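You operate a simulated robot arm through the tools that you are given. There is no shell and no other tool. Be economical: measure what you need, move in short steps, check, and stop when the job is done.

Carry out the task below with a simulated robot arm. There is one attempt and no reset: what you move stays moved.

TASK
Stop the pump, shut the dripping trap cock and blot the water.
Fine: motor switch off first; wet rag in the scrap bin, catch cup under the spout.
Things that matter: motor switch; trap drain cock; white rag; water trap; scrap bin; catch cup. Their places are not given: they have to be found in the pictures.

It is judged by the outcome, as a careful person would: the job done as asked, and still so three seconds after it is handed in. It fails if anything else is knocked over, pushed out of place, dropped, spilled or broken.

THE ROBOT
A 7-joint arm with a two-finger parallel gripper, fixed in place. Base frame: the origin is at the foot of the arm, x ahead of it, y to its left, z up. Lengths are in cm, angles in rad, forces in N, time in s.
With the tool pointing down near the work surface it reaches from about 22 to 68 cm from the base axis. Its first joint turns from -1.152 to 1.152 rad. Payload 2.4 kg.
Tool frame: the origin (TCP) lies between the finger pads and is the grasp point; the fingertips stand 3 cm ahead of it; z points along the fingers, y is the line along which they close. The gripper opens to 9.4 cm. The fingers are 2.8 cm wide and 1 cm thick; the gripper's body (5 by 9.6 cm) begins 5.5 cm behind the TCP.
Orientation is that of the tool frame in the base frame, as a unit quaternion [w, x, y, z]. With the fingers straight down and closing along the base's y, the tool's x points along the base's -x, its y along +y and its z along -z.

THE INTERFACE
- The arm moves only by the tool jog_arm. Its argument "steps" is a list of rows, each a list of 7 numbers: the shift along the tool's x, y, z in m, then the turn, a rotation vector about the tool's x, y, z in rad, then the closure in counts, from 0 (fully open) to 255 (shut). In form: [[dx, dy, dz, ax, ay, az, jaw], ...]. A call has 1 to 8 rows; each row shifts and turns the commanded pose from where the row before left it, along the tool's axes as they then stand. A row lasts 0.2 s, in which the tool goes at most 5 cm and 0.15 rad; a call with a longer step from one row to the next is refused whole, and so is a gripper value outside its range. A pose out of reach is approached as far as the arm can. The call stops where the force on the tool passes 70 N (or 10 N more than at its start, if that is more) or the arm is blocked; 0.2 s more then pass. The fingers move at their own pace (about 15.3 cm/s each) and stop on an object; they squeeze with about 37 N. The grip force told is the motor's: it shows also when the fingers shut on nothing. Time passes only in rows, and 0.2 s behind the last, so rows that do not move let the fingers close. It gives the time, the measured TCP pose, the force on the tool (base axes), the opening and the grip force at its end, in the units of the frame above (readings bear some noise).
- Cameras (640 x 400 px; columns grow to the right, rows downward): "scene" is fixed at [4.18, 48.68, 146.94]; the picture's right is [-0.77, -0.64, 0.00], its down [-0.25, 0.31, -0.92] and it looks along [0.59, -0.71, -0.40] (base axes); focal length 347 px, centre (320, 200). "wrist" rides on the gripper at [-3.7, 0, -5.8] in the tool frame; the picture's right is [0.00, -1.00, 0.00], its down [0.97, 0.00, -0.24] and it looks along [0.24, 0.00, 0.97] (tool axes); focal length 218 px, centre (320, 200).
- capture(camera): a new picture of that camera. No time passes.
- probe_pixels(camera, pixels): for up to 12 pixels [column, row] of the newest picture of that camera ("zoom" is the newest enlarged one), the place [x, y, z] in the base frame of the surface seen there, good to about 0.3 cm, but the place of the scene camera against the robot may be out by one fixed shift of up to 2.5 cm in any direction. No time passes.
- zoom(camera, box): a new picture of the part [left, top, right, bottom] of that camera's present view, enlarged. No time passes.
- finish_job(): hands the job in; it is judged then, once.

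Work in short steps. Measure before you move; look again where a grasp or a placing could have gone wrong, and mend it. You have 80 turns and 46 pictures in all, the two below and enlarged ones among them. Open the gripper and draw the arm clear of the work before you hand the job in, unless the task says otherwise.

The tools are called after "Request:" by a JSON object that holds its "method" and its "body". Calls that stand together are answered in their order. jog_arm: Moves the arm, as the interface text tells. Its arguments: {"type":"object","properties":{"steps":{"type":"array"}},"required":["steps"]} The other tools are called the same way: capture (camera) takes a picture; probe_pixels (camera, pixels) gives the place of the surface under pixels of a picture; zoom (camera, box) takes an enlarged picture of a part of a camera's view; finish_job () hands the job in.

At the start:

```text
time: 0.0
eef_pos: [37.59, -15.64, 119.96]
tcp_rot: [0.0, 0.0, 1.0, 0.0]
contact_force: [0.7, 0.4, 0.4]
gripper_width: 9.4
finger_force: 0.1
```

scene: 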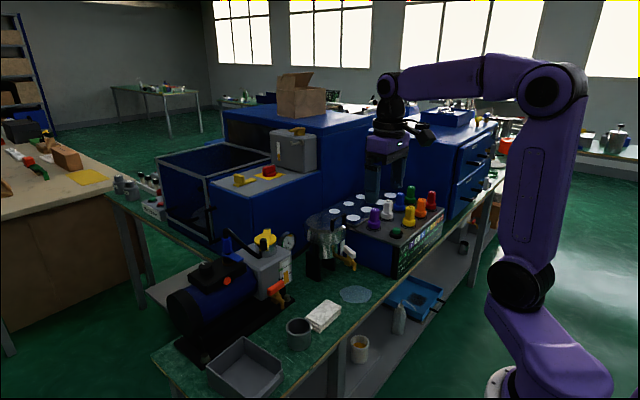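
wrist: 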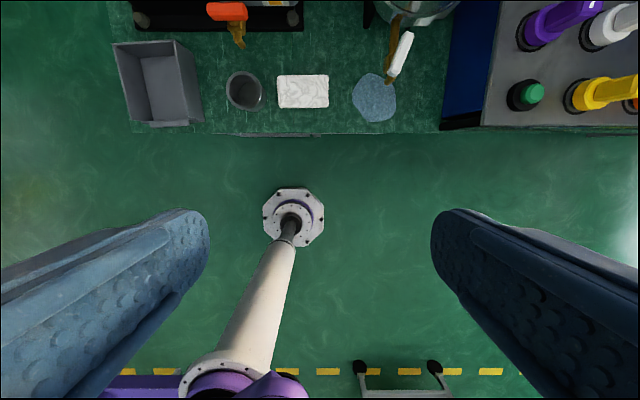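

The bench shows a pump with an orange handle, the trap with a white-handled cock, puddle, rag, cup and bin. I zoom in on these.

Request:
{"method": "zoom", "body": {"camera": "scene", "box": [150, 200, 390, 400]}}

Request:
{"method": "zoom", "body": {"camera": "scene", "box": [280, 190, 400, 310]}}

Request:
{"method": "zoom", "body": {"camera": "wrist", "box": [100, 0, 480, 150]}}

```text
2.00 times, centred on (270, 300) of scene
```

zoom: 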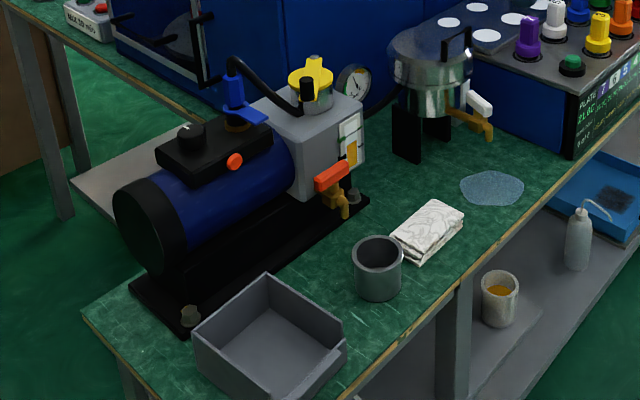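

```text
3.33 times, centred on (340, 250) of scene
```

zoom: 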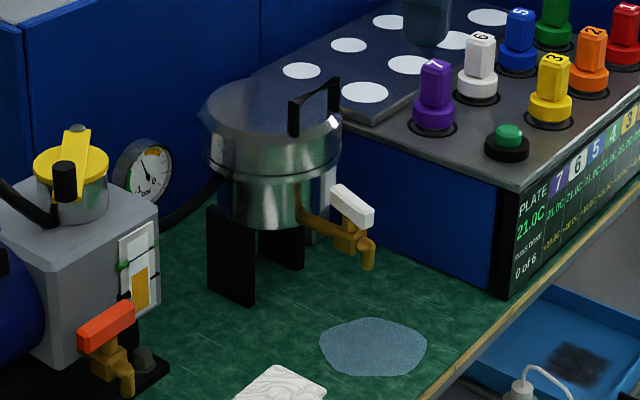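

```text
1.68 times, centred on (290, 75) of wrist
```

zoom: 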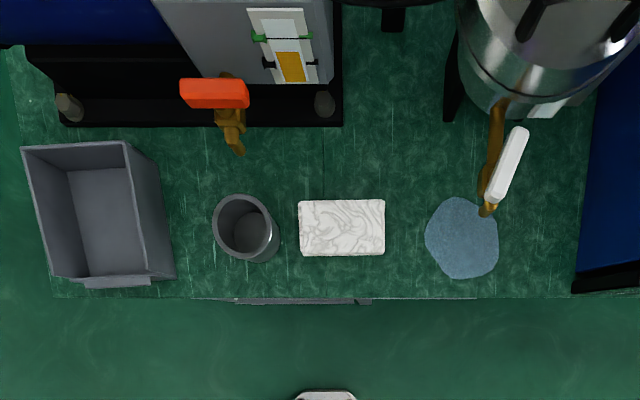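

Need a closer look at the pump's motor switch (black box near (210,275)).

Request:
{"method": "zoom", "body": {"camera": "scene", "box": [160, 220, 300, 310]}}

Request:
{"method": "probe_pixels", "body": {"camera": "wrist", "pixels": [[227, 12], [238, 35], [244, 92], [280, 78], [326, 105], [375, 100], [389, 79], [400, 55], [160, 80], [116, 45], [196, 122], [395, 30]]}}

```text
4.44 times, centred on (230, 265) of scene
```

zoom: 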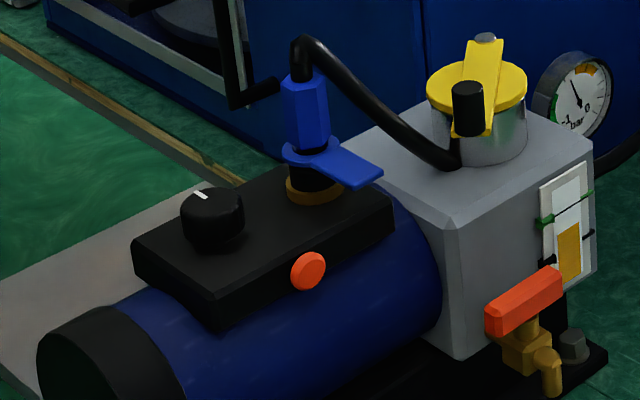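

```text
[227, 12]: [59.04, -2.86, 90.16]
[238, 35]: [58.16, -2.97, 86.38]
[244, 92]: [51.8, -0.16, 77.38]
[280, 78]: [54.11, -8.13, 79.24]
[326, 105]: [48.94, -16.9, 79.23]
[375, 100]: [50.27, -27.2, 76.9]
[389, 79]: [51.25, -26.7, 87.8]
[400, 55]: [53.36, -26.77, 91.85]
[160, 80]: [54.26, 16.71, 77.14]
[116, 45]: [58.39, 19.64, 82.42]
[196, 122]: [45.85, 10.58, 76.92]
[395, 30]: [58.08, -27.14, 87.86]
```

The black rotary knob with a white mark, on the motor box, looks like the motor switch. I'll measure pump points and compare the scene camera to the wrist on common points.

Request:
{"method": "probe_pixels", "body": {"camera": "zoom", "pixels": [[210, 205], [201, 194], [308, 270], [305, 110], [485, 80], [220, 260], [380, 215], [530, 295], [550, 365], [470, 95], [570, 105], [300, 45]]}}

Request:
{"method": "probe_pixels", "body": {"camera": "scene", "pixels": [[322, 312], [354, 294], [299, 323], [278, 285], [345, 230], [349, 252], [356, 262], [335, 215], [245, 365], [267, 339], [283, 379], [209, 372]]}}

```text
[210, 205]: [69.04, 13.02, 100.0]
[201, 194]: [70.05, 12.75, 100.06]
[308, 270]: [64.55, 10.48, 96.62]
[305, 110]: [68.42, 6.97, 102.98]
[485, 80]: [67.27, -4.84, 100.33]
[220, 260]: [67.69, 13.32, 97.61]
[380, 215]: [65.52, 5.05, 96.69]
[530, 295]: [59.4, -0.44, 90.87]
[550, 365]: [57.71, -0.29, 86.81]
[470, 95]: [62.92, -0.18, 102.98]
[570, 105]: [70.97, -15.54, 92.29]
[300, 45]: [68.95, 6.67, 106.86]
```

```text
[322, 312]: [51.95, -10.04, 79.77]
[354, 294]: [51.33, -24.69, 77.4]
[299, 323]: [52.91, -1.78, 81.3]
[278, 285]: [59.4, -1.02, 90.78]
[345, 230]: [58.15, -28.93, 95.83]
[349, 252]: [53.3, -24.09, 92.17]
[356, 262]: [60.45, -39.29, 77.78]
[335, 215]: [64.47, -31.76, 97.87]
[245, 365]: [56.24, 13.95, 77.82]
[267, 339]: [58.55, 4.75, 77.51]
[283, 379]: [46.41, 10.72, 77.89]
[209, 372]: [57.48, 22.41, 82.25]
```

Scene readings sit about (+0.4,+1.9,+0.7) off the wrist's. I move to (58,11,118) to look down at the knob.

Request:
{"method": "jog_arm", "body": {"steps": [[-0.028, 0.037, 0.003, 0, 0, 0, 0], [-0.028, 0.037, 0.003, 0, 0, 0, 0], [-0.028, 0.037, 0.003, 0, 0, 0, 0], [-0.028, 0.037, 0.003, 0, 0, 0, 0], [-0.028, 0.037, 0.003, 0, 0, 0, 0], [-0.028, 0.037, 0.003, 0, 0, 0, 0], [-0.028, 0.037, 0.002, 0, 0, 0, 0]]}}

Request:
{"method": "capture", "body": {"camera": "wrist"}}

```text
time: 1.6
eef_pos: [57.15, 10.68, 118.1]
tcp_rot: [0.0, 0.001, 1.0, 0.0]
contact_force: [0.7, -0.8, 0.3]
gripper_width: 9.37
finger_force: 0.1
```

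```text
39 pictures are left
```

wrist: 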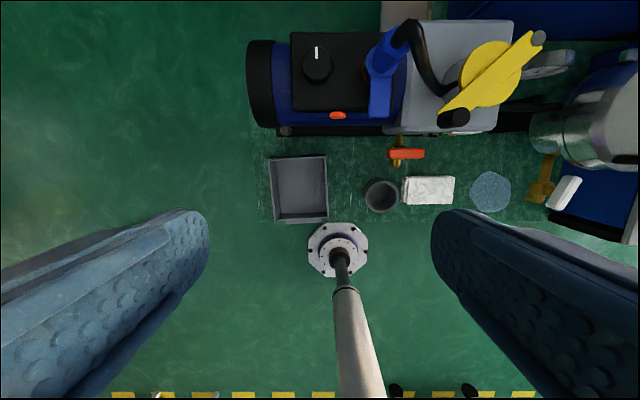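

Request:
{"method": "zoom", "body": {"camera": "wrist", "box": [240, 10, 560, 210]}}

Request:
{"method": "zoom", "body": {"camera": "wrist", "box": [280, 20, 408, 130]}}

Request:
{"method": "probe_pixels", "body": {"camera": "wrist", "pixels": [[317, 64], [317, 50], [305, 64], [329, 64], [317, 78], [338, 115], [300, 95], [385, 60], [378, 95], [405, 38], [460, 115], [530, 45]]}}

```text
2.00 times, centred on (400, 110) of wrist
```

zoom: 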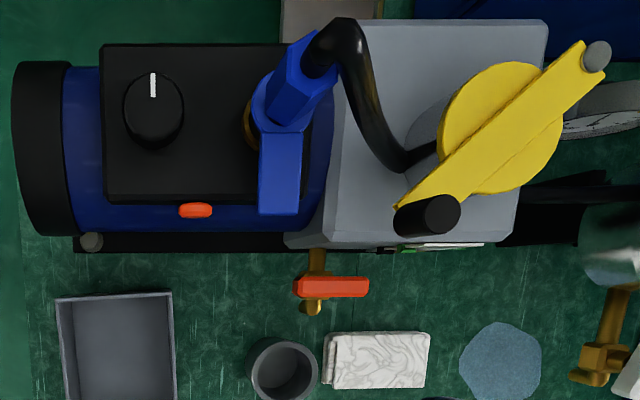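

```text
3.64 times, centred on (344, 75) of wrist
```

zoom: 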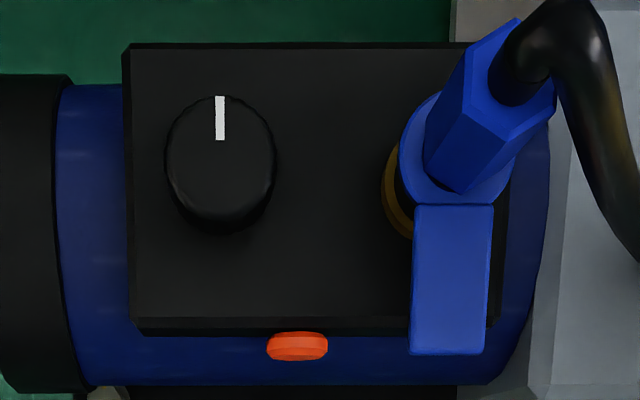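

```text
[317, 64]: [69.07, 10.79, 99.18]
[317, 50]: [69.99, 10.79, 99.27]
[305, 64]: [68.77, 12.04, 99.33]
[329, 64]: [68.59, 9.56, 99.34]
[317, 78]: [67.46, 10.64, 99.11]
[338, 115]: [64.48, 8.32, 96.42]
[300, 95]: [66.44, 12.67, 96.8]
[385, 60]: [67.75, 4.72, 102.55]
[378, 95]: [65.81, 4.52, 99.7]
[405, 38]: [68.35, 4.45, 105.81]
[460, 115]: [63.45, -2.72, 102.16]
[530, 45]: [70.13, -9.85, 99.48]
```

Request:
{"method": "zoom", "body": {"camera": "scene", "box": [190, 230, 250, 290]}}

```text
6.67 times, centred on (220, 260) of scene
```

zoom: 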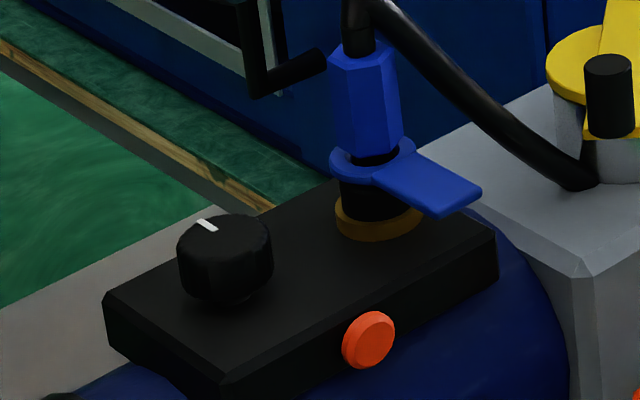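

The rotary knob with the white pointer (pointing +x) is the switch; the orange disc looks like a pilot lamp. I check clearance behind it before approaching.

Request:
{"method": "probe_pixels", "body": {"camera": "wrist", "pixels": [[400, 8], [460, 8], [540, 8], [340, 10], [412, 28], [395, 30], [425, 50]]}}

Request:
{"method": "jog_arm", "body": {"steps": [[-0.038, 0, 0.01, 0, 0, 0, 106], [-0.038, 0, 0.01, 0, 0, 0, 106], [-0.038, 0, 0.01, 0, 0, 0, 106], [0, 0, 0.035, 0, 0, 0, 106], [0, 0, 0, 0, 0, 0, 106]]}}

Request:
{"method": "capture", "body": {"camera": "wrist"}}

```text
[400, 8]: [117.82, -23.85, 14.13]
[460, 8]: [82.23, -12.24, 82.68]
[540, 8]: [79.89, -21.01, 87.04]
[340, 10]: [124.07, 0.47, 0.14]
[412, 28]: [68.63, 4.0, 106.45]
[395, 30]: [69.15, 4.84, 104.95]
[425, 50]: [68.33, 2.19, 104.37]
```

```text
time: 2.8
eef_pos: [64.2, 9.58, 111.38]
tcp_rot: [0.0, 0.0, 1.0, 0.0]
contact_force: [-0.5, 0.4, -0.6]
gripper_width: 5.49
finger_force: 0.0
out of reach, approached as far as the arm can: row 2, 3
```

```text
35 pictures are left
```

wrist: 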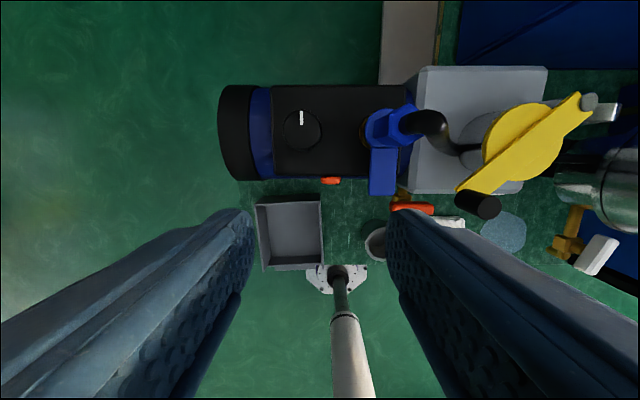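

Reach ended at x≈64 at this height. I lower to z≈104 with y≈10.8, then try stretching forward with a slight outward tilt.

Request:
{"method": "jog_arm", "body": {"steps": [[0, 0.012, 0.03, 0, 0, 0, 106], [0, 0, 0.042, 0, 0, 0, 106], [-0.015, 0, 0, 0, 0, 0, 106], [-0.015, 0, 0, 0, 0, 0, 106], [-0.015, 0, 0, 0, 0, 0, 106]]}}

```text
time: 4.0
eef_pos: [67.28, 10.43, 104.07]
tcp_rot: [0.0, 0.0, 1.0, 0.0]
contact_force: [0.5, 0.8, 0.0]
gripper_width: 5.49
finger_force: 0.0
out of reach, approached as far as the arm can: row 5
```

Request:
{"method": "jog_arm", "body": {"steps": [[0, 0, 0, 0, -0.09, 0, 106], [-0.007, 0.003, 0, 0, 0, 0, 106], [-0.007, 0, 0, 0, 0, 0, 106], [0, 0, 0, 0, 0, 0, 106]]}}

Request:
{"method": "capture", "body": {"camera": "wrist"}}

Request:
{"method": "zoom", "body": {"camera": "scene", "box": [180, 210, 280, 290]}}

```text
time: 5.0
eef_pos: [68.58, 10.85, 104.1]
tcp_rot: [0.045, -0.001, 0.999, 0.0]
contact_force: [-0.4, -0.2, 0.2]
gripper_width: 5.48
finger_force: 0.0
```

```text
34 pictures are left
```

wrist: 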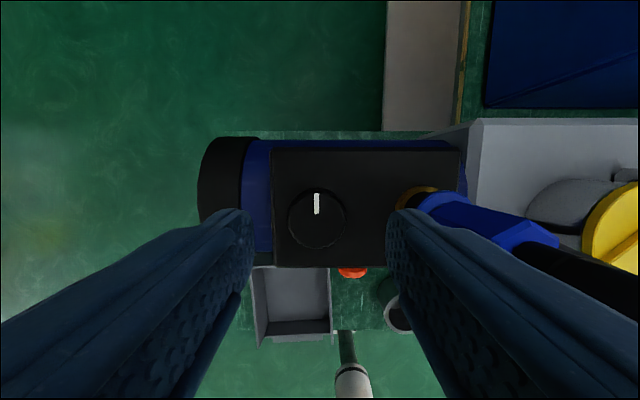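

```text
5.00 times, centred on (230, 250) of scene
```

zoom: 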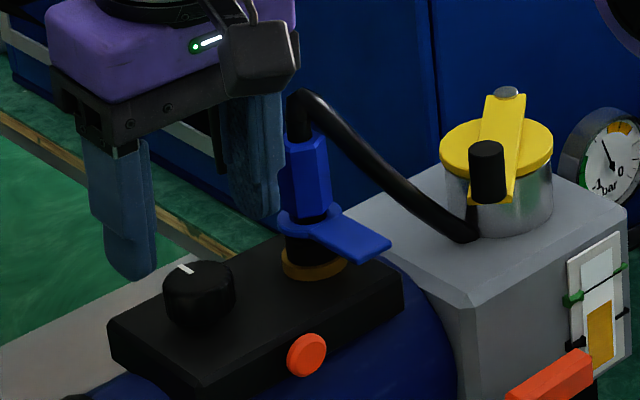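

Request:
{"method": "probe_pixels", "body": {"camera": "wrist", "pixels": [[317, 220], [294, 220], [340, 220], [317, 195], [317, 245], [284, 245], [400, 190]]}}

```text
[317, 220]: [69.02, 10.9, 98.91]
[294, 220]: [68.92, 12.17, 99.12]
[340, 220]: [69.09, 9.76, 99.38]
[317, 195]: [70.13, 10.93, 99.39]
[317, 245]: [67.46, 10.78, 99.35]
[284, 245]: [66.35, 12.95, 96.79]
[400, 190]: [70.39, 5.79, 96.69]
```

Knob centre (68.85,10.85), top z 99.2. I descend to z≈100.9 and close on it.

Request:
{"method": "jog_arm", "body": {"steps": [[0, 0, 0.016, 0, 0, 0, 106], [0, 0, 0.016, 0, 0, 0, 106], [0, 0, 0, 0, 0, 0, 200], [0, 0, 0, 0, 0, 0, 200]]}}

```text
time: 6.0
eef_pos: [68.69, 10.97, 101.16]
tcp_rot: [0.045, -0.002, 0.999, 0.001]
contact_force: [0.5, 9.2, 0.6]
gripper_width: 3.13
finger_force: 44.7
```

Gripped (3.13 cm). I try a counter-clockwise turn, gently, watching forces.

Request:
{"method": "jog_arm", "body": {"steps": [[0, 0, 0, 0, 0, -0.12, 200], [0, 0, 0, 0, 0, -0.12, 200], [0, 0, 0, 0, 0, -0.12, 200]]}}

Request:
{"method": "capture", "body": {"camera": "wrist"}}

Request:
{"method": "zoom", "body": {"camera": "scene", "box": [180, 210, 280, 290]}}

```text
time: 6.8
eef_pos: [68.78, 10.87, 101.08]
tcp_rot: [0.045, -0.181, 0.982, -0.007]
contact_force: [-8.9, 12.8, 11.7]
gripper_width: 3.19
finger_force: 45.8
```

```text
32 pictures are left
```

wrist: 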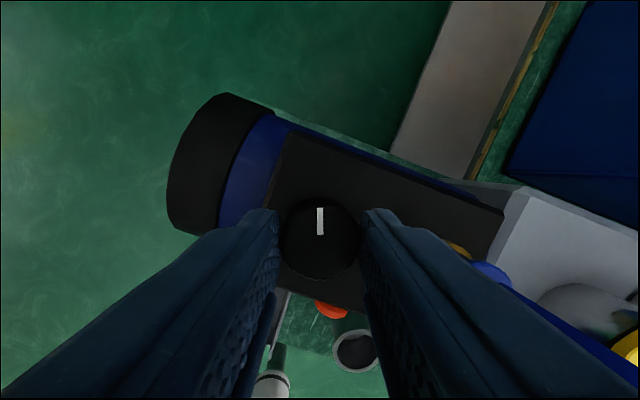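

```text
5.00 times, centred on (230, 250) of scene
```

zoom: 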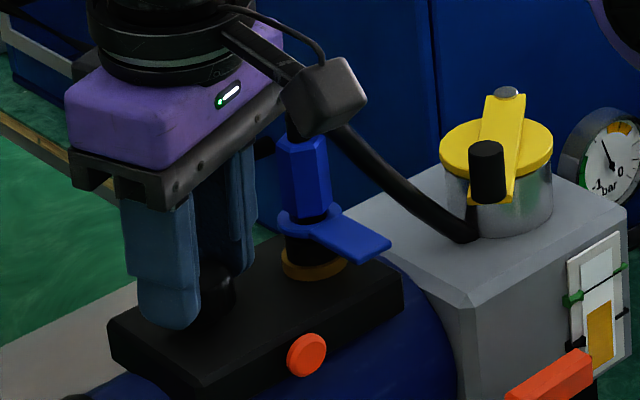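

The knob follows. Continue counter-clockwise.

Request:
{"method": "jog_arm", "body": {"steps": [[0, 0, 0, 0, 0, -0.12, 200], [0, 0, 0, 0, 0, -0.12, 200], [0, 0, 0, 0, 0, -0.12, 200], [0, 0, 0, 0, 0, -0.12, 200], [0, 0, 0, 0, 0, -0.12, 200]]}}

Request:
{"method": "capture", "body": {"camera": "wrist"}}

```text
time: 8.0
eef_pos: [68.86, 10.97, 101.04]
tcp_rot: [0.039, -0.464, 0.885, -0.019]
contact_force: [-23.7, 10.7, 18.9]
gripper_width: 3.25
finger_force: 44.7
```

```text
30 pictures are left
```

wrist: 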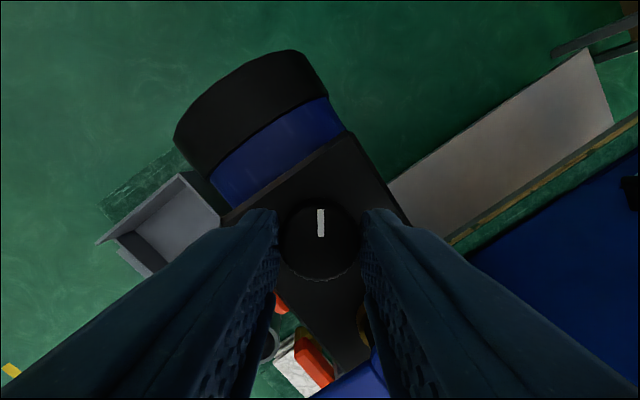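

Request:
{"method": "jog_arm", "body": {"steps": [[0, 0, 0, 0, 0, -0.12, 200], [0, 0, 0, 0, 0, -0.12, 200], [0, 0, 0, 0, 0, -0.12, 200], [0, 0, 0, 0, 0, -0.12, 200], [0, 0, 0, 0, 0, -0.13, 200]]}}

Request:
{"method": "capture", "body": {"camera": "wrist"}}

Request:
{"method": "zoom", "body": {"camera": "scene", "box": [180, 210, 280, 290]}}

```text
time: 9.2
eef_pos: [68.7, 10.96, 101.01]
tcp_rot: [-0.032, 0.708, -0.705, 0.029]
contact_force: [-15.5, 11.5, 11.6]
gripper_width: 3.25
finger_force: 45.2
```

```text
29 pictures are left
```

wrist: 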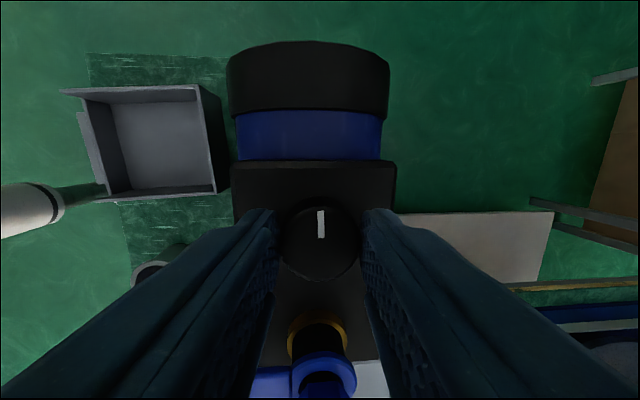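

```text
5.00 times, centred on (230, 250) of scene
```

zoom: 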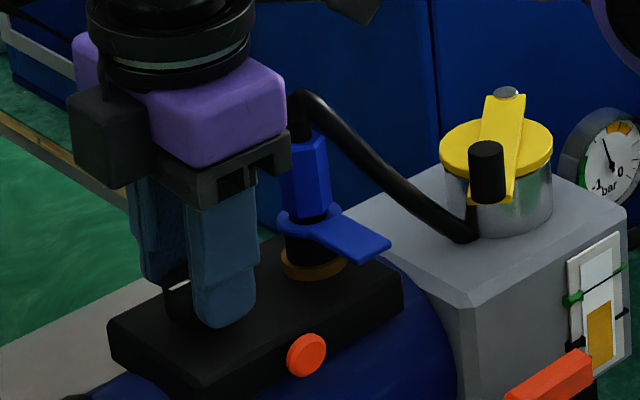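

At 90° the pointer faces +y. I test for an end stop with a little more turn.

Request:
{"method": "jog_arm", "body": {"steps": [[0, 0, 0, 0, 0, -0.12, 200], [0, 0, 0, 0, 0, -0.12, 200], [0, 0, 0, 0, 0, 0, 200]]}}

Request:
{"method": "capture", "body": {"camera": "wrist"}}

```text
time: 10.0
eef_pos: [68.86, 10.9, 101.01]
tcp_rot: [-0.028, 0.786, -0.616, 0.033]
contact_force: [-14.4, 13.1, 11.4]
gripper_width: 3.21
finger_force: 45.6
```

```text
27 pictures are left
```

wrist: 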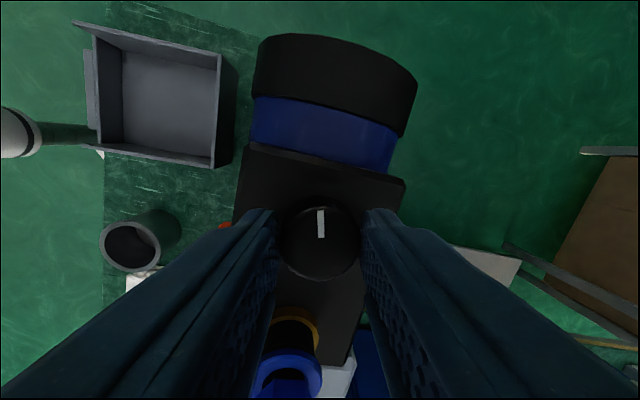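

Request:
{"method": "jog_arm", "body": {"steps": [[0, 0, 0, 0, 0, -0.12, 200], [0, 0, 0, 0, 0, -0.12, 200], [0, 0, 0, 0, 0, -0.12, 200], [0, 0, 0, 0, 0, 0, 200]]}}

Request:
{"method": "capture", "body": {"camera": "wrist"}}

```text
time: 11.0
eef_pos: [68.82, 10.89, 100.93]
tcp_rot: [-0.021, 0.884, -0.465, 0.038]
contact_force: [-11.9, 12.1, 0.5]
gripper_width: 3.23
finger_force: 45.4
```

```text
26 pictures are left
```

wrist: 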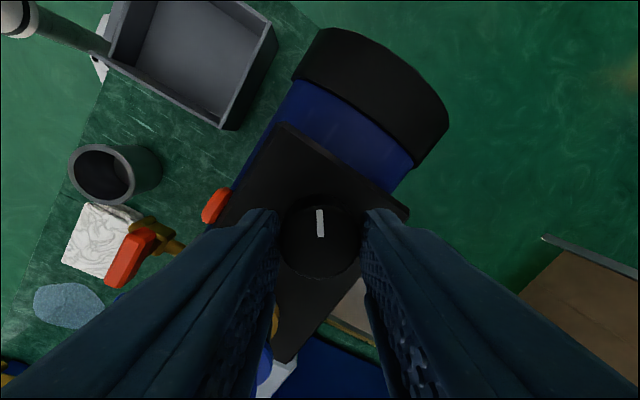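

The knob still follows at ~125°. I keep going a bit to find an end stop.

Request:
{"method": "jog_arm", "body": {"steps": [[0, 0, 0, 0, 0, -0.12, 200], [0, 0, 0, 0, 0, -0.12, 200], [0, 0, 0, 0, 0, -0.12, 200], [0, 0, 0, 0, 0, -0.12, 200], [0, 0, 0, 0, 0, -0.12, 200], [0, 0, 0, 0, 0, 0, 200]]}}

Request:
{"method": "capture", "body": {"camera": "wrist"}}

```text
time: 12.4
eef_pos: [69.01, 10.87, 101.01]
tcp_rot: [-0.009, 0.982, -0.182, 0.045]
contact_force: [-0.1, 14.4, -2.4]
gripper_width: 3.18
finger_force: 45.0
```

```text
25 pictures are left
```

wrist: 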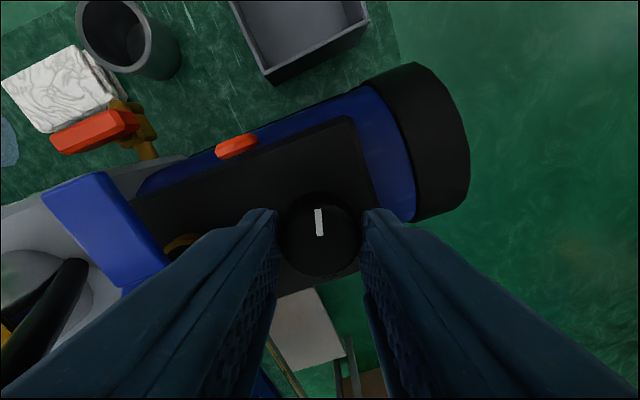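

Request:
{"method": "zoom", "body": {"camera": "wrist", "box": [180, 100, 380, 225]}}

Request:
{"method": "zoom", "body": {"camera": "scene", "box": [190, 230, 310, 310]}}

```text
3.20 times, centred on (280, 162) of wrist
```

zoom: 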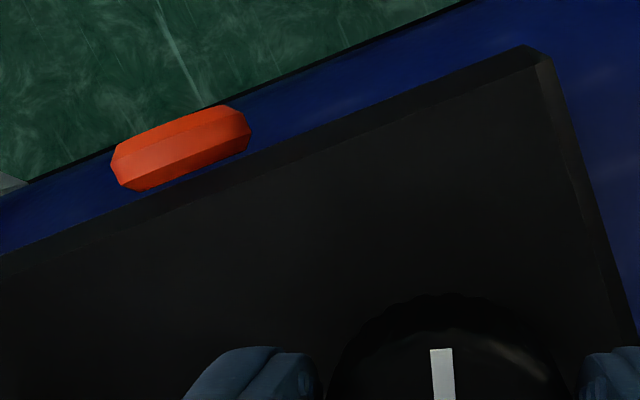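

```text
5.00 times, centred on (250, 270) of scene
```

zoom: 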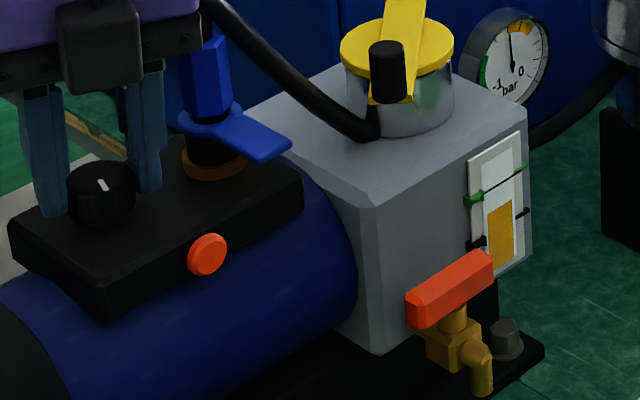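

The gauge needle moved from up-left to upright, so the vacuum may be falling. I wait about 1.5 s and check the gauge again.

Request:
{"method": "jog_arm", "body": {"steps": [[0, 0, 0, 0, 0, 0, 200], [0, 0, 0, 0, 0, 0, 200], [0, 0, 0, 0, 0, 0, 200], [0, 0, 0, 0, 0, 0, 200], [0, 0, 0, 0, 0, 0, 200], [0, 0, 0, 0, 0, 0, 200], [0, 0, 0, 0, 0, 0, 200]]}}

Request:
{"method": "zoom", "body": {"camera": "scene", "box": [270, 220, 310, 260]}}

```text
time: 14.0
eef_pos: [68.9, 10.99, 100.9]
tcp_rot: [-0.008, 0.982, -0.183, 0.046]
contact_force: [7.8, 16.3, -1.4]
gripper_width: 3.18
finger_force: 44.7
```

```text
10.00 times, centred on (290, 240) of scene
```

zoom: 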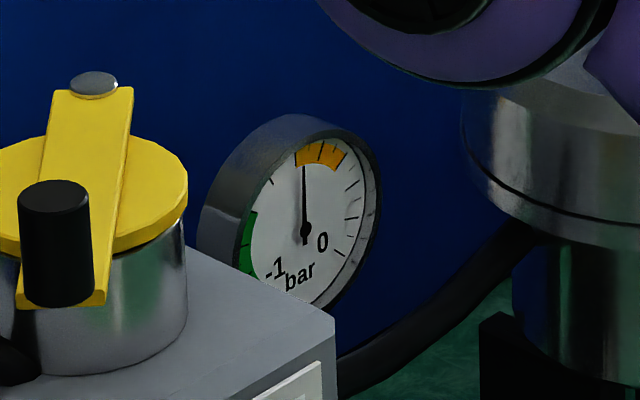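

Request:
{"method": "jog_arm", "body": {"steps": [[0, 0, 0, 0, 0, 0, 200], [0, 0, 0, 0, 0, 0, 200], [0, 0, 0, 0, 0, 0, 200], [0, 0, 0, 0, 0, 0, 200], [0, 0, 0, 0, 0, 0, 200], [0, 0, 0, 0, 0, 0, 200], [0, 0, 0, 0, 0, 0, 200], [0, 0, 0, 0, 0, 0, 200]]}}

Request:
{"method": "jog_arm", "body": {"steps": [[0, 0, 0, 0, 0, 0, 200], [0, 0, 0, 0, 0, 0, 200], [0, 0, 0, 0, 0, 0, 200], [0, 0, 0, 0, 0, 0, 200], [0, 0, 0, 0, 0, 0, 200], [0, 0, 0, 0, 0, 0, 200], [0, 0, 0, 0, 0, 0, 200], [0, 0, 0, 0, 0, 0, 200]]}}

Request:
{"method": "zoom", "body": {"camera": "scene", "box": [270, 220, 310, 260]}}

```text
time: 15.8
eef_pos: [69.0, 10.98, 100.95]
tcp_rot: [-0.008, 0.982, -0.183, 0.045]
contact_force: [11.8, 17.1, 2.8]
gripper_width: 3.17
finger_force: 44.7
```

```text
time: 17.6
eef_pos: [68.95, 10.93, 100.97]
tcp_rot: [-0.009, 0.982, -0.183, 0.045]
contact_force: [12.0, 16.7, 4.7]
gripper_width: 3.17
finger_force: 45.0
```

```text
10.00 times, centred on (290, 240) of scene
```

zoom: 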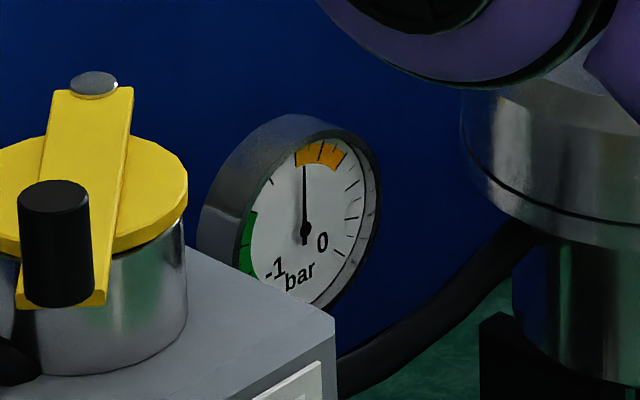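

The gauge is steady now. I turn a little further to see whether needle and knob follow.

Request:
{"method": "jog_arm", "body": {"steps": [[0, 0, 0, 0, 0, -0.12, 200], [0, 0, 0, 0, 0, -0.12, 200], [0, 0, 0, 0, 0, -0.12, 200], [0, 0, 0, 0, 0, -0.12, 200], [0, 0, 0, 0, 0, 0, 200], [0, 0, 0, 0, 0, 0, 200]]}}

Request:
{"method": "zoom", "body": {"camera": "scene", "box": [190, 220, 310, 300]}}

```text
time: 19.0
eef_pos: [68.78, 10.99, 100.88]
tcp_rot: [0.0, 0.997, 0.056, 0.047]
contact_force: [12.6, 17.3, -0.6]
gripper_width: 3.13
finger_force: 45.0
```

```text
5.00 times, centred on (250, 260) of scene
```

zoom: 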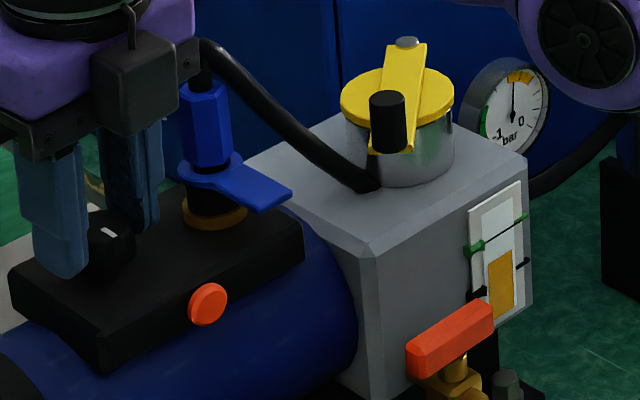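

Request:
{"method": "zoom", "body": {"camera": "scene", "box": [270, 220, 310, 260]}}

```text
10.00 times, centred on (290, 240) of scene
```

zoom: 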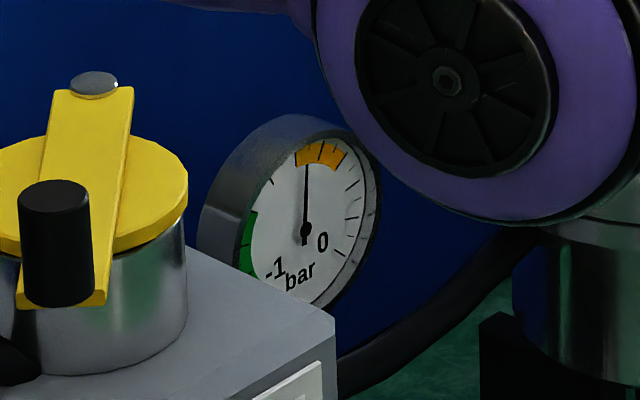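

The needle follows the knob angle and stays put when still, so this knob is a regulator, not the switch. I turn it back to its original position (pointer +x).

Request:
{"method": "jog_arm", "body": {"steps": [[0, 0, 0, 0, 0, 0.14, 200], [0, 0, 0, 0, 0, 0.14, 200], [0, 0, 0, 0, 0, 0.14, 200], [0, 0, 0, 0, 0, 0.14, 200], [0, 0, 0, 0, 0, 0.14, 200], [0, 0, 0, 0, 0, 0.14, 200], [0, 0, 0, 0, 0, 0.14, 200], [0, 0, 0, 0, 0, 0.14, 200]]}}

Request:
{"method": "jog_arm", "body": {"steps": [[0, 0, 0, 0, 0, 0.14, 200], [0, 0, 0, 0, 0, 0.14, 200], [0, 0, 0, 0, 0, 0.14, 200], [0, 0, 0, 0, 0, 0.14, 200], [0, 0, 0, 0, 0, 0.14, 200], [0, 0, 0, 0, 0, 0.14, 200], [0, 0, 0, 0, 0, 0.14, 200], [0, 0, 0, 0, 0, 0.14, 200]]}}

Request:
{"method": "jog_arm", "body": {"steps": [[0, 0, 0, 0, 0, 0.14, 200], [0, 0, 0, 0, 0, 0.14, 200], [0, 0, 0, 0, 0, 0.14, 200], [0, 0, 0, 0, 0, 0.14, 200], [0, 0, 0, 0, 0, 0.14, 200], [0, 0, 0, 0, 0, 0.14, 200], [0, 0, 0, 0, 0, 0.14, 200], [0, 0, 0, 0, 0, 0, 200]]}}

Request:
{"method": "capture", "body": {"camera": "wrist"}}

Request:
{"method": "zoom", "body": {"camera": "scene", "box": [270, 220, 310, 260]}}

```text
time: 20.8
eef_pos: [68.89, 10.84, 100.99]
tcp_rot: [-0.022, 0.874, -0.484, 0.038]
contact_force: [4.8, 14.4, -5.5]
gripper_width: 3.22
finger_force: 44.6
```

```text
time: 22.6
eef_pos: [68.63, 10.89, 101.01]
tcp_rot: [0.035, -0.484, 0.874, -0.019]
contact_force: [-22.2, 8.7, -3.2]
gripper_width: 3.18
finger_force: 45.3
```

```text
time: 24.4
eef_pos: [68.83, 11.02, 101.01]
tcp_rot: [0.044, -0.016, 0.999, 0.0]
contact_force: [-13.2, 12.7, -5.2]
gripper_width: 3.17
finger_force: 45.3
```

```text
18 pictures are left
```

wrist: 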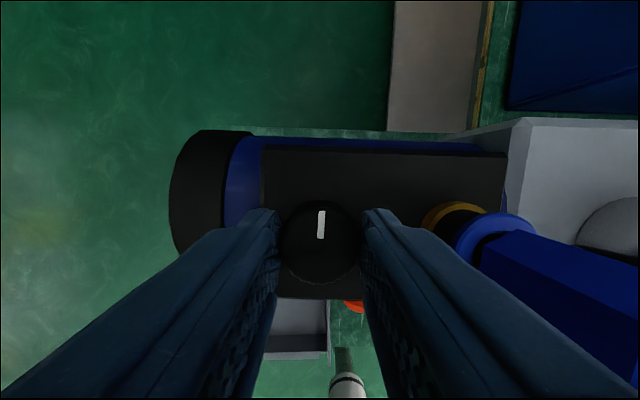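

```text
10.00 times, centred on (290, 240) of scene
```

zoom: 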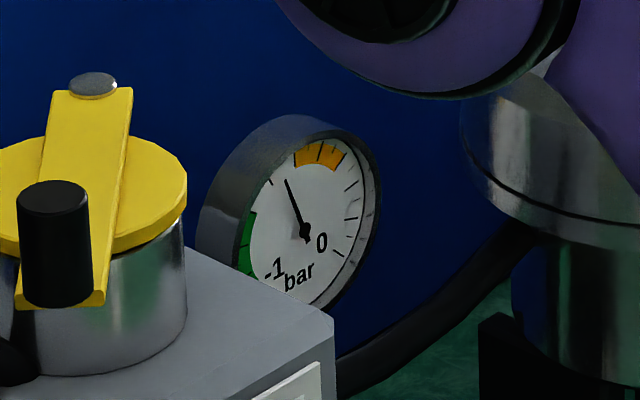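

Knob restored and needle back at its starting place. The orange disc on the box front is then the motor push-button; I release, back off, tilt and close the fingers ready to press it.

Request:
{"method": "jog_arm", "body": {"steps": [[0, 0, 0, 0, 0, 0, 110], [0, 0, 0, 0, 0, 0, 110], [0, 0, -0.035, 0, 0, 0.016, 110], [0, 0, -0.03, 0, 0, 0, 110], [0.043, -0.01, 0, 0, -0.13, 0, 110], [0.043, -0.012, 0, 0, -0.13, 0, 255], [0, 0, 0, 0, 0, 0, 255]]}}

Request:
{"method": "capture", "body": {"camera": "wrist"}}

```text
time: 26.0
eef_pos: [59.74, 8.35, 106.04]
tcp_rot: [0.177, -0.008, 0.984, 0.0]
contact_force: [0.3, -0.2, -0.4]
gripper_width: 0.01
finger_force: 32.6
```

```text
16 pictures are left
```

wrist: 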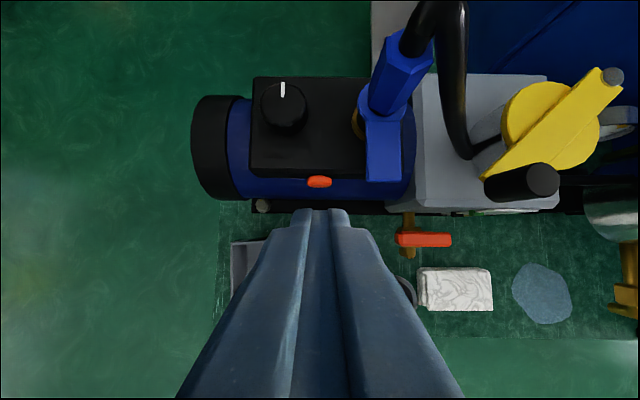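

Request:
{"method": "probe_pixels", "body": {"camera": "wrist", "pixels": [[319, 177], [319, 182], [309, 182], [329, 182], [319, 187], [319, 196], [290, 172], [290, 185], [290, 195], [380, 178]]}}

```text
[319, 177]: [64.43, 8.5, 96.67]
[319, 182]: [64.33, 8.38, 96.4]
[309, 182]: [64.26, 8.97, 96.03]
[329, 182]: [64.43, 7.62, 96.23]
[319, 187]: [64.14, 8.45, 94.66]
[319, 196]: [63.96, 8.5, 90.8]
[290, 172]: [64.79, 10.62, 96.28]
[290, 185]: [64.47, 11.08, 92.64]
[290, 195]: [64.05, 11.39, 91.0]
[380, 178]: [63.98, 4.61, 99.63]
```

Button face at about (64.1, 8.4, 95.6). I descend in front of it, then push in +x.

Request:
{"method": "jog_arm", "body": {"steps": [[0.0141, 0, 0.038, 0, 0, 0, 255], [0.0141, 0, 0.038, 0, 0, 0, 255], [-0.0094, 0, 0.0035, 0, 0, 0, 255], [-0.0066, 0, 0.0024, 0, 0, 0, 255], [-0.0047, 0, 0.0017, 0, 0, 0, 255], [0, 0, 0, 0, 0, 0, 255]]}}

```text
time: 27.4
eef_pos: [62.02, 8.65, 97.84]
tcp_rot: [0.174, -0.009, 0.985, 0.001]
contact_force: [-1.1, -0.1, -0.3]
gripper_width: 0.0
finger_force: 33.0
```

Request:
{"method": "jog_arm", "body": {"steps": [[-0.0028, 0, 0.001, 0, 0, 0, 255], [-0.0028, 0, 0.001, 0, 0, 0, 255], [-0.0028, 0, 0.001, 0, 0, 0, 255]]}}

Request:
{"method": "zoom", "body": {"camera": "scene", "box": [190, 210, 310, 290]}}

```text
time: 28.2
eef_pos: [62.77, 8.53, 97.94]
tcp_rot: [0.169, -0.009, 0.986, -0.001]
contact_force: [-27.1, -0.4, 5.6]
gripper_width: 0.0
finger_force: 32.9
```

```text
5.00 times, centred on (250, 250) of scene
```

zoom: 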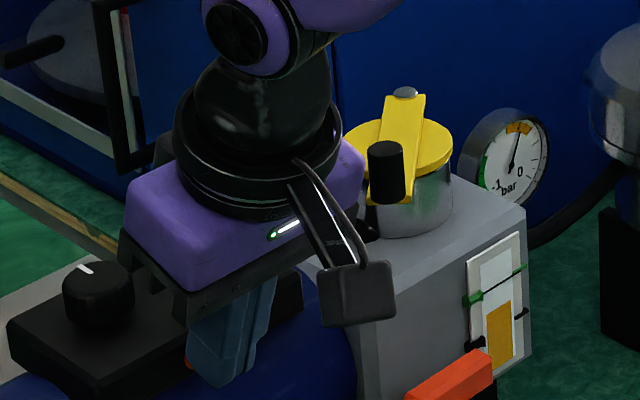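

The gauge needle swung right toward 0: pump stopped. I back off and lift, then check the needle stays.

Request:
{"method": "jog_arm", "body": {"steps": [[0.0188, 0, -0.0069, 0, 0, 0, 255], [0.0282, 0, -0.0104, 0, 0, 0, 255], [0, 0, -0.045, 0, 0, 0, 255], [0, 0, -0.045, 0, 0.13, 0, 255], [0, 0, -0.03, 0, 0.13, 0, 0], [0, 0, 0, 0, 0.09, 0, 0]]}}

Request:
{"method": "zoom", "body": {"camera": "scene", "box": [200, 210, 380, 330]}}

```text
time: 29.6
eef_pos: [54.2, 8.29, 109.57]
tcp_rot: [-0.001, -0.009, 1.0, -0.001]
contact_force: [0.3, -0.3, 0.0]
gripper_width: 9.39
finger_force: 0.2
```

```text
3.33 times, centred on (290, 270) of scene
```

zoom: 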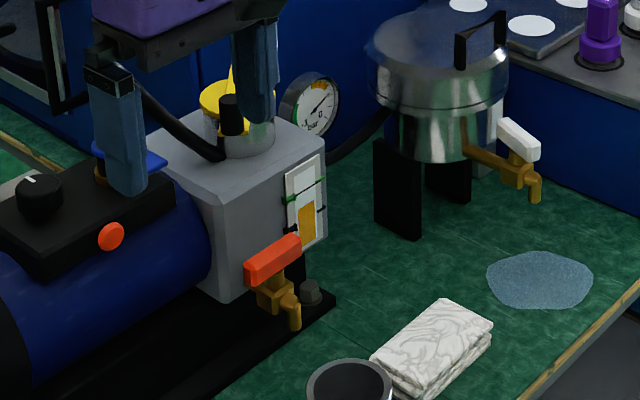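

The needle continues to 0: motor off. Next I move above the trap cock to look closely.

Request:
{"method": "jog_arm", "body": {"steps": [[0.006, -0.048, 0.006, 0, 0, 0, 0], [0.006, -0.048, 0.006, 0, 0, 0, 0], [0.006, -0.048, 0.006, 0, 0, 0, 0], [0.006, -0.048, 0.006, 0, 0, 0, 0], [0.006, -0.048, 0.006, 0, 0, 0, 0], [0.006, -0.048, 0.006, 0, 0, 0, 0], [0.006, -0.045, 0.006, 0, 0, 0.018, 0], [0, 0, 0, 0, 0, 0, 0]]}}

Request:
{"method": "capture", "body": {"camera": "wrist"}}

```text
time: 31.4
eef_pos: [50.54, -24.64, 105.57]
tcp_rot: [0.0, 0.0, 1.0, 0.0]
contact_force: [-0.1, -0.7, 0.6]
gripper_width: 9.38
finger_force: 0.1
```

```text
13 pictures are left
```

wrist: 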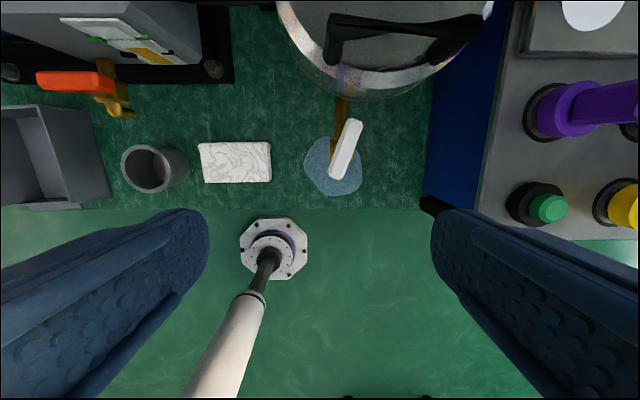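

Request:
{"method": "probe_pixels", "body": {"camera": "wrist", "pixels": [[354, 124], [345, 150], [336, 174], [328, 172], [361, 128], [340, 110], [332, 150], [335, 165], [330, 178], [370, 85], [125, 112], [105, 85]]}}

Request:
{"method": "zoom", "body": {"camera": "wrist", "box": [280, 80, 420, 200]}}

Request:
{"method": "zoom", "body": {"camera": "scene", "box": [320, 220, 390, 280]}}

```text
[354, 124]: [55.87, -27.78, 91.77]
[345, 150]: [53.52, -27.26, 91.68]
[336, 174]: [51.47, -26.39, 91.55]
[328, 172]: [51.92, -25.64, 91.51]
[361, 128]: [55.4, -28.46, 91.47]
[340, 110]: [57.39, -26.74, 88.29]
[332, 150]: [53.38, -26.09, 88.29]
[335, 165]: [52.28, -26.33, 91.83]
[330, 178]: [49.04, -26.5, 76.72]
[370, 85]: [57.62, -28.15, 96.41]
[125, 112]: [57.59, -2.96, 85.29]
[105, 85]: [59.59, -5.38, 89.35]
```

```text
3.33 times, centred on (350, 140) of wrist
```

zoom: 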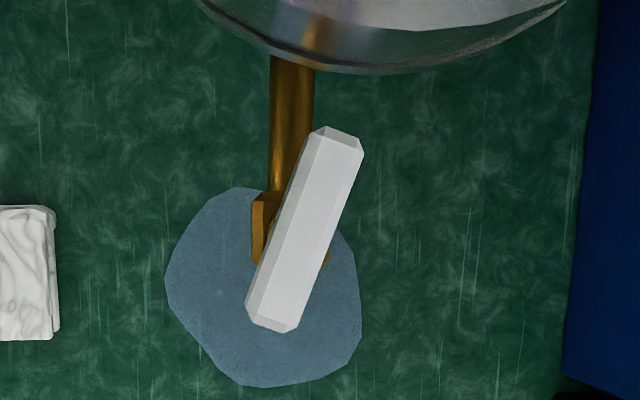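

```text
6.67 times, centred on (355, 250) of scene
```

zoom: 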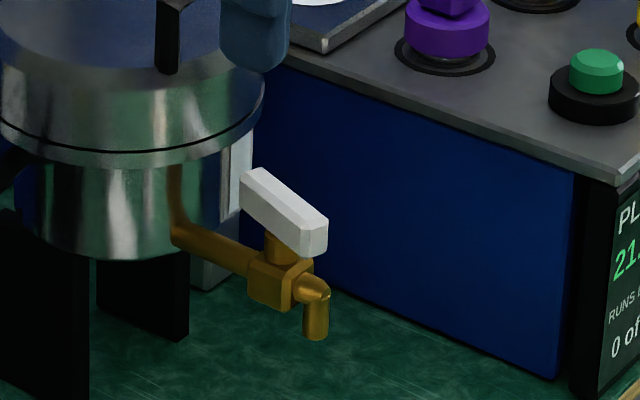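

The white handle is centred on its spindle at about (53.5,-27.0), ~23° off the pipe line, i.e. open. I check the trap lid's clearance before gripping.

Request:
{"method": "probe_pixels", "body": {"camera": "wrist", "pixels": [[335, 88], [350, 92], [375, 92], [335, 78], [350, 75], [350, 65], [350, 55], [335, 60], [335, 50], [400, 35], [320, 85], [340, 20]]}}

```text
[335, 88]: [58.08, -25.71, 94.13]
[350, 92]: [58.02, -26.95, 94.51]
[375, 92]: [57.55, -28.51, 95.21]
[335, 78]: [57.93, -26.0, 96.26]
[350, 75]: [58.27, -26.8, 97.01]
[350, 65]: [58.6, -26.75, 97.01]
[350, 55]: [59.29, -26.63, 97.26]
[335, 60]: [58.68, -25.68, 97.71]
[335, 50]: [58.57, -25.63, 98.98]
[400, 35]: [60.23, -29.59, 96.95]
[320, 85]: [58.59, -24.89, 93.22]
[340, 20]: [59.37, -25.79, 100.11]
```

The lid handle is close (x≈58.5), so I turn the tool ~157° CCW (camera away from the trap) to line the fingers across the cock handle.

Request:
{"method": "jog_arm", "body": {"steps": [[0, 0, 0, 0, 0, -0.145, 0], [0, 0, 0, 0, 0, -0.145, 0], [0, 0, 0, 0, 0, -0.145, 0], [0, 0, 0, 0, 0, -0.145, 0], [0, 0, 0, 0, 0, -0.145, 0], [0, 0, 0, 0, 0, -0.145, 0], [0, 0, 0, 0, 0, -0.145, 0], [0, 0, 0, 0, 0, -0.145, 0]]}}

Request:
{"method": "jog_arm", "body": {"steps": [[0, 0, 0, 0, 0, -0.145, 0], [0, 0, 0, 0, 0, -0.145, 0], [0, 0, 0, 0, 0, -0.145, 0], [0, 0, 0, 0, 0, -0.145, 0], [0, 0, 0, 0, 0, -0.145, 0], [0, 0, 0, 0, 0, -0.145, 0], [0, 0, 0, 0, 0, -0.145, 0], [0, 0, 0, 0, 0, -0.145, 0]]}}

Request:
{"method": "jog_arm", "body": {"steps": [[0, 0, 0, 0, 0, -0.14, 0], [0, 0, 0, 0, 0, -0.14, 0], [0, 0, 0, 0, 0, -0.14, 150], [0, 0, 0, 0, 0, 0, 150]]}}

```text
time: 33.2
eef_pos: [50.38, -25.12, 105.32]
tcp_rot: [0.0, -0.549, 0.836, -0.001]
contact_force: [-0.6, -0.2, 0.3]
gripper_width: 9.41
finger_force: 0.0
```

```text
time: 35.0
eef_pos: [50.55, -25.02, 105.27]
tcp_rot: [0.001, 0.917, -0.399, 0.0]
contact_force: [-0.3, 0.4, 0.8]
gripper_width: 9.43
finger_force: 0.0
```

```text
time: 36.0
eef_pos: [50.57, -25.01, 105.31]
tcp_rot: [0.003, 0.978, -0.208, 0.001]
contact_force: [-0.9, 1.3, 0.2]
gripper_width: 3.88
finger_force: 0.1
```

Aligned with the handle (yaw ≈ −24°). I move over the spindle, lean the tool slightly away from the trap and descend to z≈97 for a check.

Request:
{"method": "jog_arm", "body": {"steps": [[0.0348, 0.0062, 0, 0, 0, 0, 150], [0, 0, 0, 0.049, 0.11, 0, 150], [-0.0045, 0.002, 0.041, 0, 0, 0, 150], [-0.0045, 0.002, 0.041, 0, 0, 0, 150], [0, 0, 0, 0, 0, 0, 150]]}}

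Request:
{"method": "capture", "body": {"camera": "wrist"}}

```text
time: 37.2
eef_pos: [52.43, -23.59, 97.27]
tcp_rot: [-0.009, 0.978, -0.202, 0.06]
contact_force: [-1.0, -0.7, 0.3]
gripper_width: 3.84
finger_force: 0.1
out of reach, approached as far as the arm can: row 1, 2
```

```text
10 pictures are left
```

wrist: 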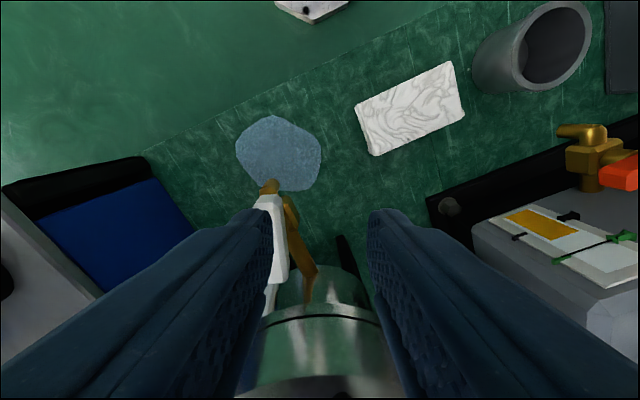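

A wrist-joint limit stopped it short. The handle is actually at −17.5°, so I take ~14° less yaw (closing will nudge the handle in the closing direction) and move over the spindle.

Request:
{"method": "jog_arm", "body": {"steps": [[0, 0, 0, 0, 0, 0.14, 150], [0.0134, 0.0118, 0.0007, 0, 0, 0, 150], [0.0135, 0.0118, 0.0006, 0, 0, 0, 150], [0, 0, 0, 0, 0, 0, 150]]}}

```text
time: 38.2
eef_pos: [53.3, -27.32, 97.03]
tcp_rot: [-0.017, 0.962, -0.267, 0.059]
contact_force: [0.3, -0.5, 0.1]
gripper_width: 3.87
finger_force: 0.1
```

In position. I descend to z≈92.4 and close gently.

Request:
{"method": "jog_arm", "body": {"steps": [[-0.0022, -0.0001, 0.0229, 0, 0, 0, 150], [-0.0022, -0.0002, 0.0229, 0, 0, 0, 150], [0, 0, 0, 0, 0, 0, 150]]}}

Request:
{"method": "capture", "body": {"camera": "wrist"}}

```text
time: 39.0
eef_pos: [53.26, -27.19, 92.28]
tcp_rot: [-0.016, 0.962, -0.267, 0.057]
contact_force: [-0.2, -0.7, -0.7]
gripper_width: 3.88
finger_force: 0.0
```

```text
9 pictures are left
```

wrist: 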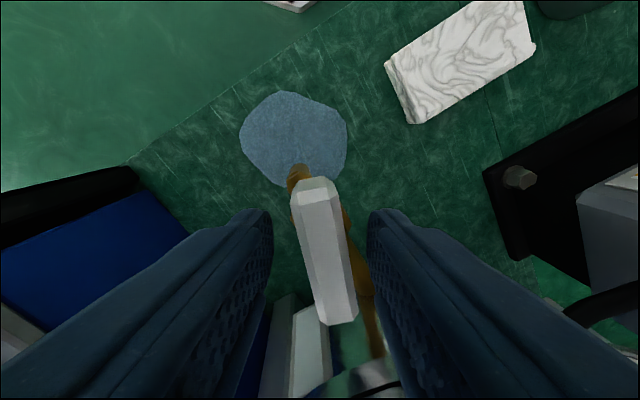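

The handle is between the fingers. Close and turn clockwise.

Request:
{"method": "jog_arm", "body": {"steps": [[0, 0, 0, 0, 0, 0, 235], [0, 0, 0, 0, 0, 0, 235], [0, 0, 0, 0, 0, 0.12, 235], [0, 0, 0, 0, 0, 0.12, 235], [0, 0, 0, 0, 0, 0.12, 235]]}}

Request:
{"method": "jog_arm", "body": {"steps": [[0, 0, 0, 0, 0, 0.12, 235], [0, 0, 0, 0, 0, 0.12, 235], [0, 0, 0, 0, 0, 0.12, 235]]}}

```text
time: 40.2
eef_pos: [53.48, -26.82, 92.47]
tcp_rot: [-0.027, 0.898, -0.435, 0.054]
contact_force: [19.0, 10.7, -5.7]
gripper_width: 1.6
finger_force: 44.6
```

```text
time: 41.0
eef_pos: [53.39, -26.82, 92.51]
tcp_rot: [-0.036, 0.806, -0.588, 0.05]
contact_force: [18.6, 12.4, -0.7]
gripper_width: 1.71
finger_force: 45.1
```

Turning at 72°. I complete the last 18°.

Request:
{"method": "jog_arm", "body": {"steps": [[0, 0, 0, 0, 0, 0.11, 235], [0, 0, 0, 0, 0, 0.11, 235], [0, 0, 0, 0, 0, 0.11, 235], [0, 0, 0, 0, 0, 0, 235]]}}

Request:
{"method": "capture", "body": {"camera": "wrist"}}

```text
time: 42.0
eef_pos: [53.66, -26.88, 92.39]
tcp_rot: [0.044, -0.698, 0.713, -0.044]
contact_force: [21.0, 9.8, 7.3]
gripper_width: 1.7
finger_force: 45.1
```

```text
8 pictures are left
```

wrist: 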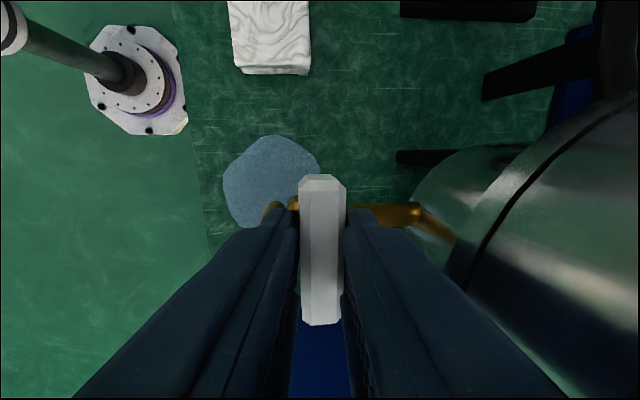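

Handle now square to the pipe (closed). I release, lift clear, and head toward the rag.

Request:
{"method": "jog_arm", "body": {"steps": [[0, 0, 0, 0, 0, 0, 165], [0, 0, 0, 0, 0, 0, 165], [0, 0, -0.045, 0, 0, 0, 165], [0, 0, -0.045, 0, 0, 0, 165], [0, 0, -0.03, 0, 0, 0, 100], [0, 0, 0, -0.124, 0, 0, 50], [-0.045, 0, 0, 0, 0, 0.02, 50], [-0.045, 0, 0, 0, 0.12, 0, 50]]}}

Request:
{"method": "jog_arm", "body": {"steps": [[-0.035, 0, 0, 0, 0.12, 0, 50], [-0.03, 0, 0, 0, 0.11, 0, 50], [0, 0, 0, 0, 0, 0, 50]]}}

Request:
{"method": "capture", "body": {"camera": "wrist"}}

```text
time: 43.8
eef_pos: [52.11, -18.11, 104.38]
tcp_rot: [-0.044, -0.69, 0.721, -0.04]
contact_force: [0.3, -0.5, 0.2]
gripper_width: 7.56
finger_force: 0.1
```

```text
time: 44.6
eef_pos: [52.5, -11.42, 103.2]
tcp_rot: [-0.126, -0.681, 0.711, -0.119]
contact_force: [0.4, 0.0, 0.0]
gripper_width: 7.55
finger_force: 0.0
```

```text
7 pictures are left
```

wrist: 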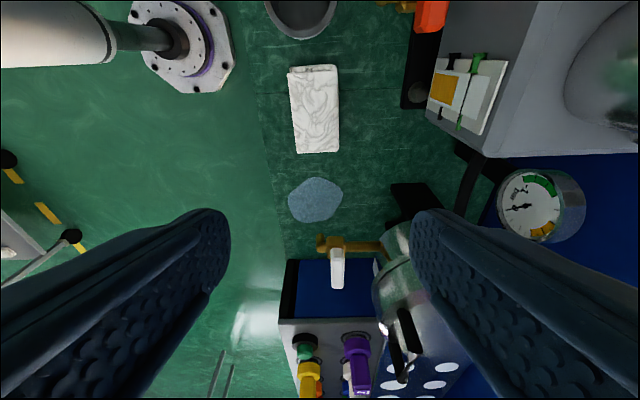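

Request:
{"method": "probe_pixels", "body": {"camera": "wrist", "pixels": [[290, 72], [335, 68], [298, 152], [338, 150], [290, 200], [342, 198], [316, 179], [318, 220], [321, 247], [337, 285], [338, 255], [300, 15]]}}

```text
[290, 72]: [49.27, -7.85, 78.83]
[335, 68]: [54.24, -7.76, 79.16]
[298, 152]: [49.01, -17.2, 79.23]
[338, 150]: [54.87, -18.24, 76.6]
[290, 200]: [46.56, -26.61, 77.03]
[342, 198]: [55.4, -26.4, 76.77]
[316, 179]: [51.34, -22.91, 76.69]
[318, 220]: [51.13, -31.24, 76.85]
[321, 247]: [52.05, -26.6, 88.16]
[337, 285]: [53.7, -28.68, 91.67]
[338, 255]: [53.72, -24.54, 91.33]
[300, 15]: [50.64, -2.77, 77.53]
```

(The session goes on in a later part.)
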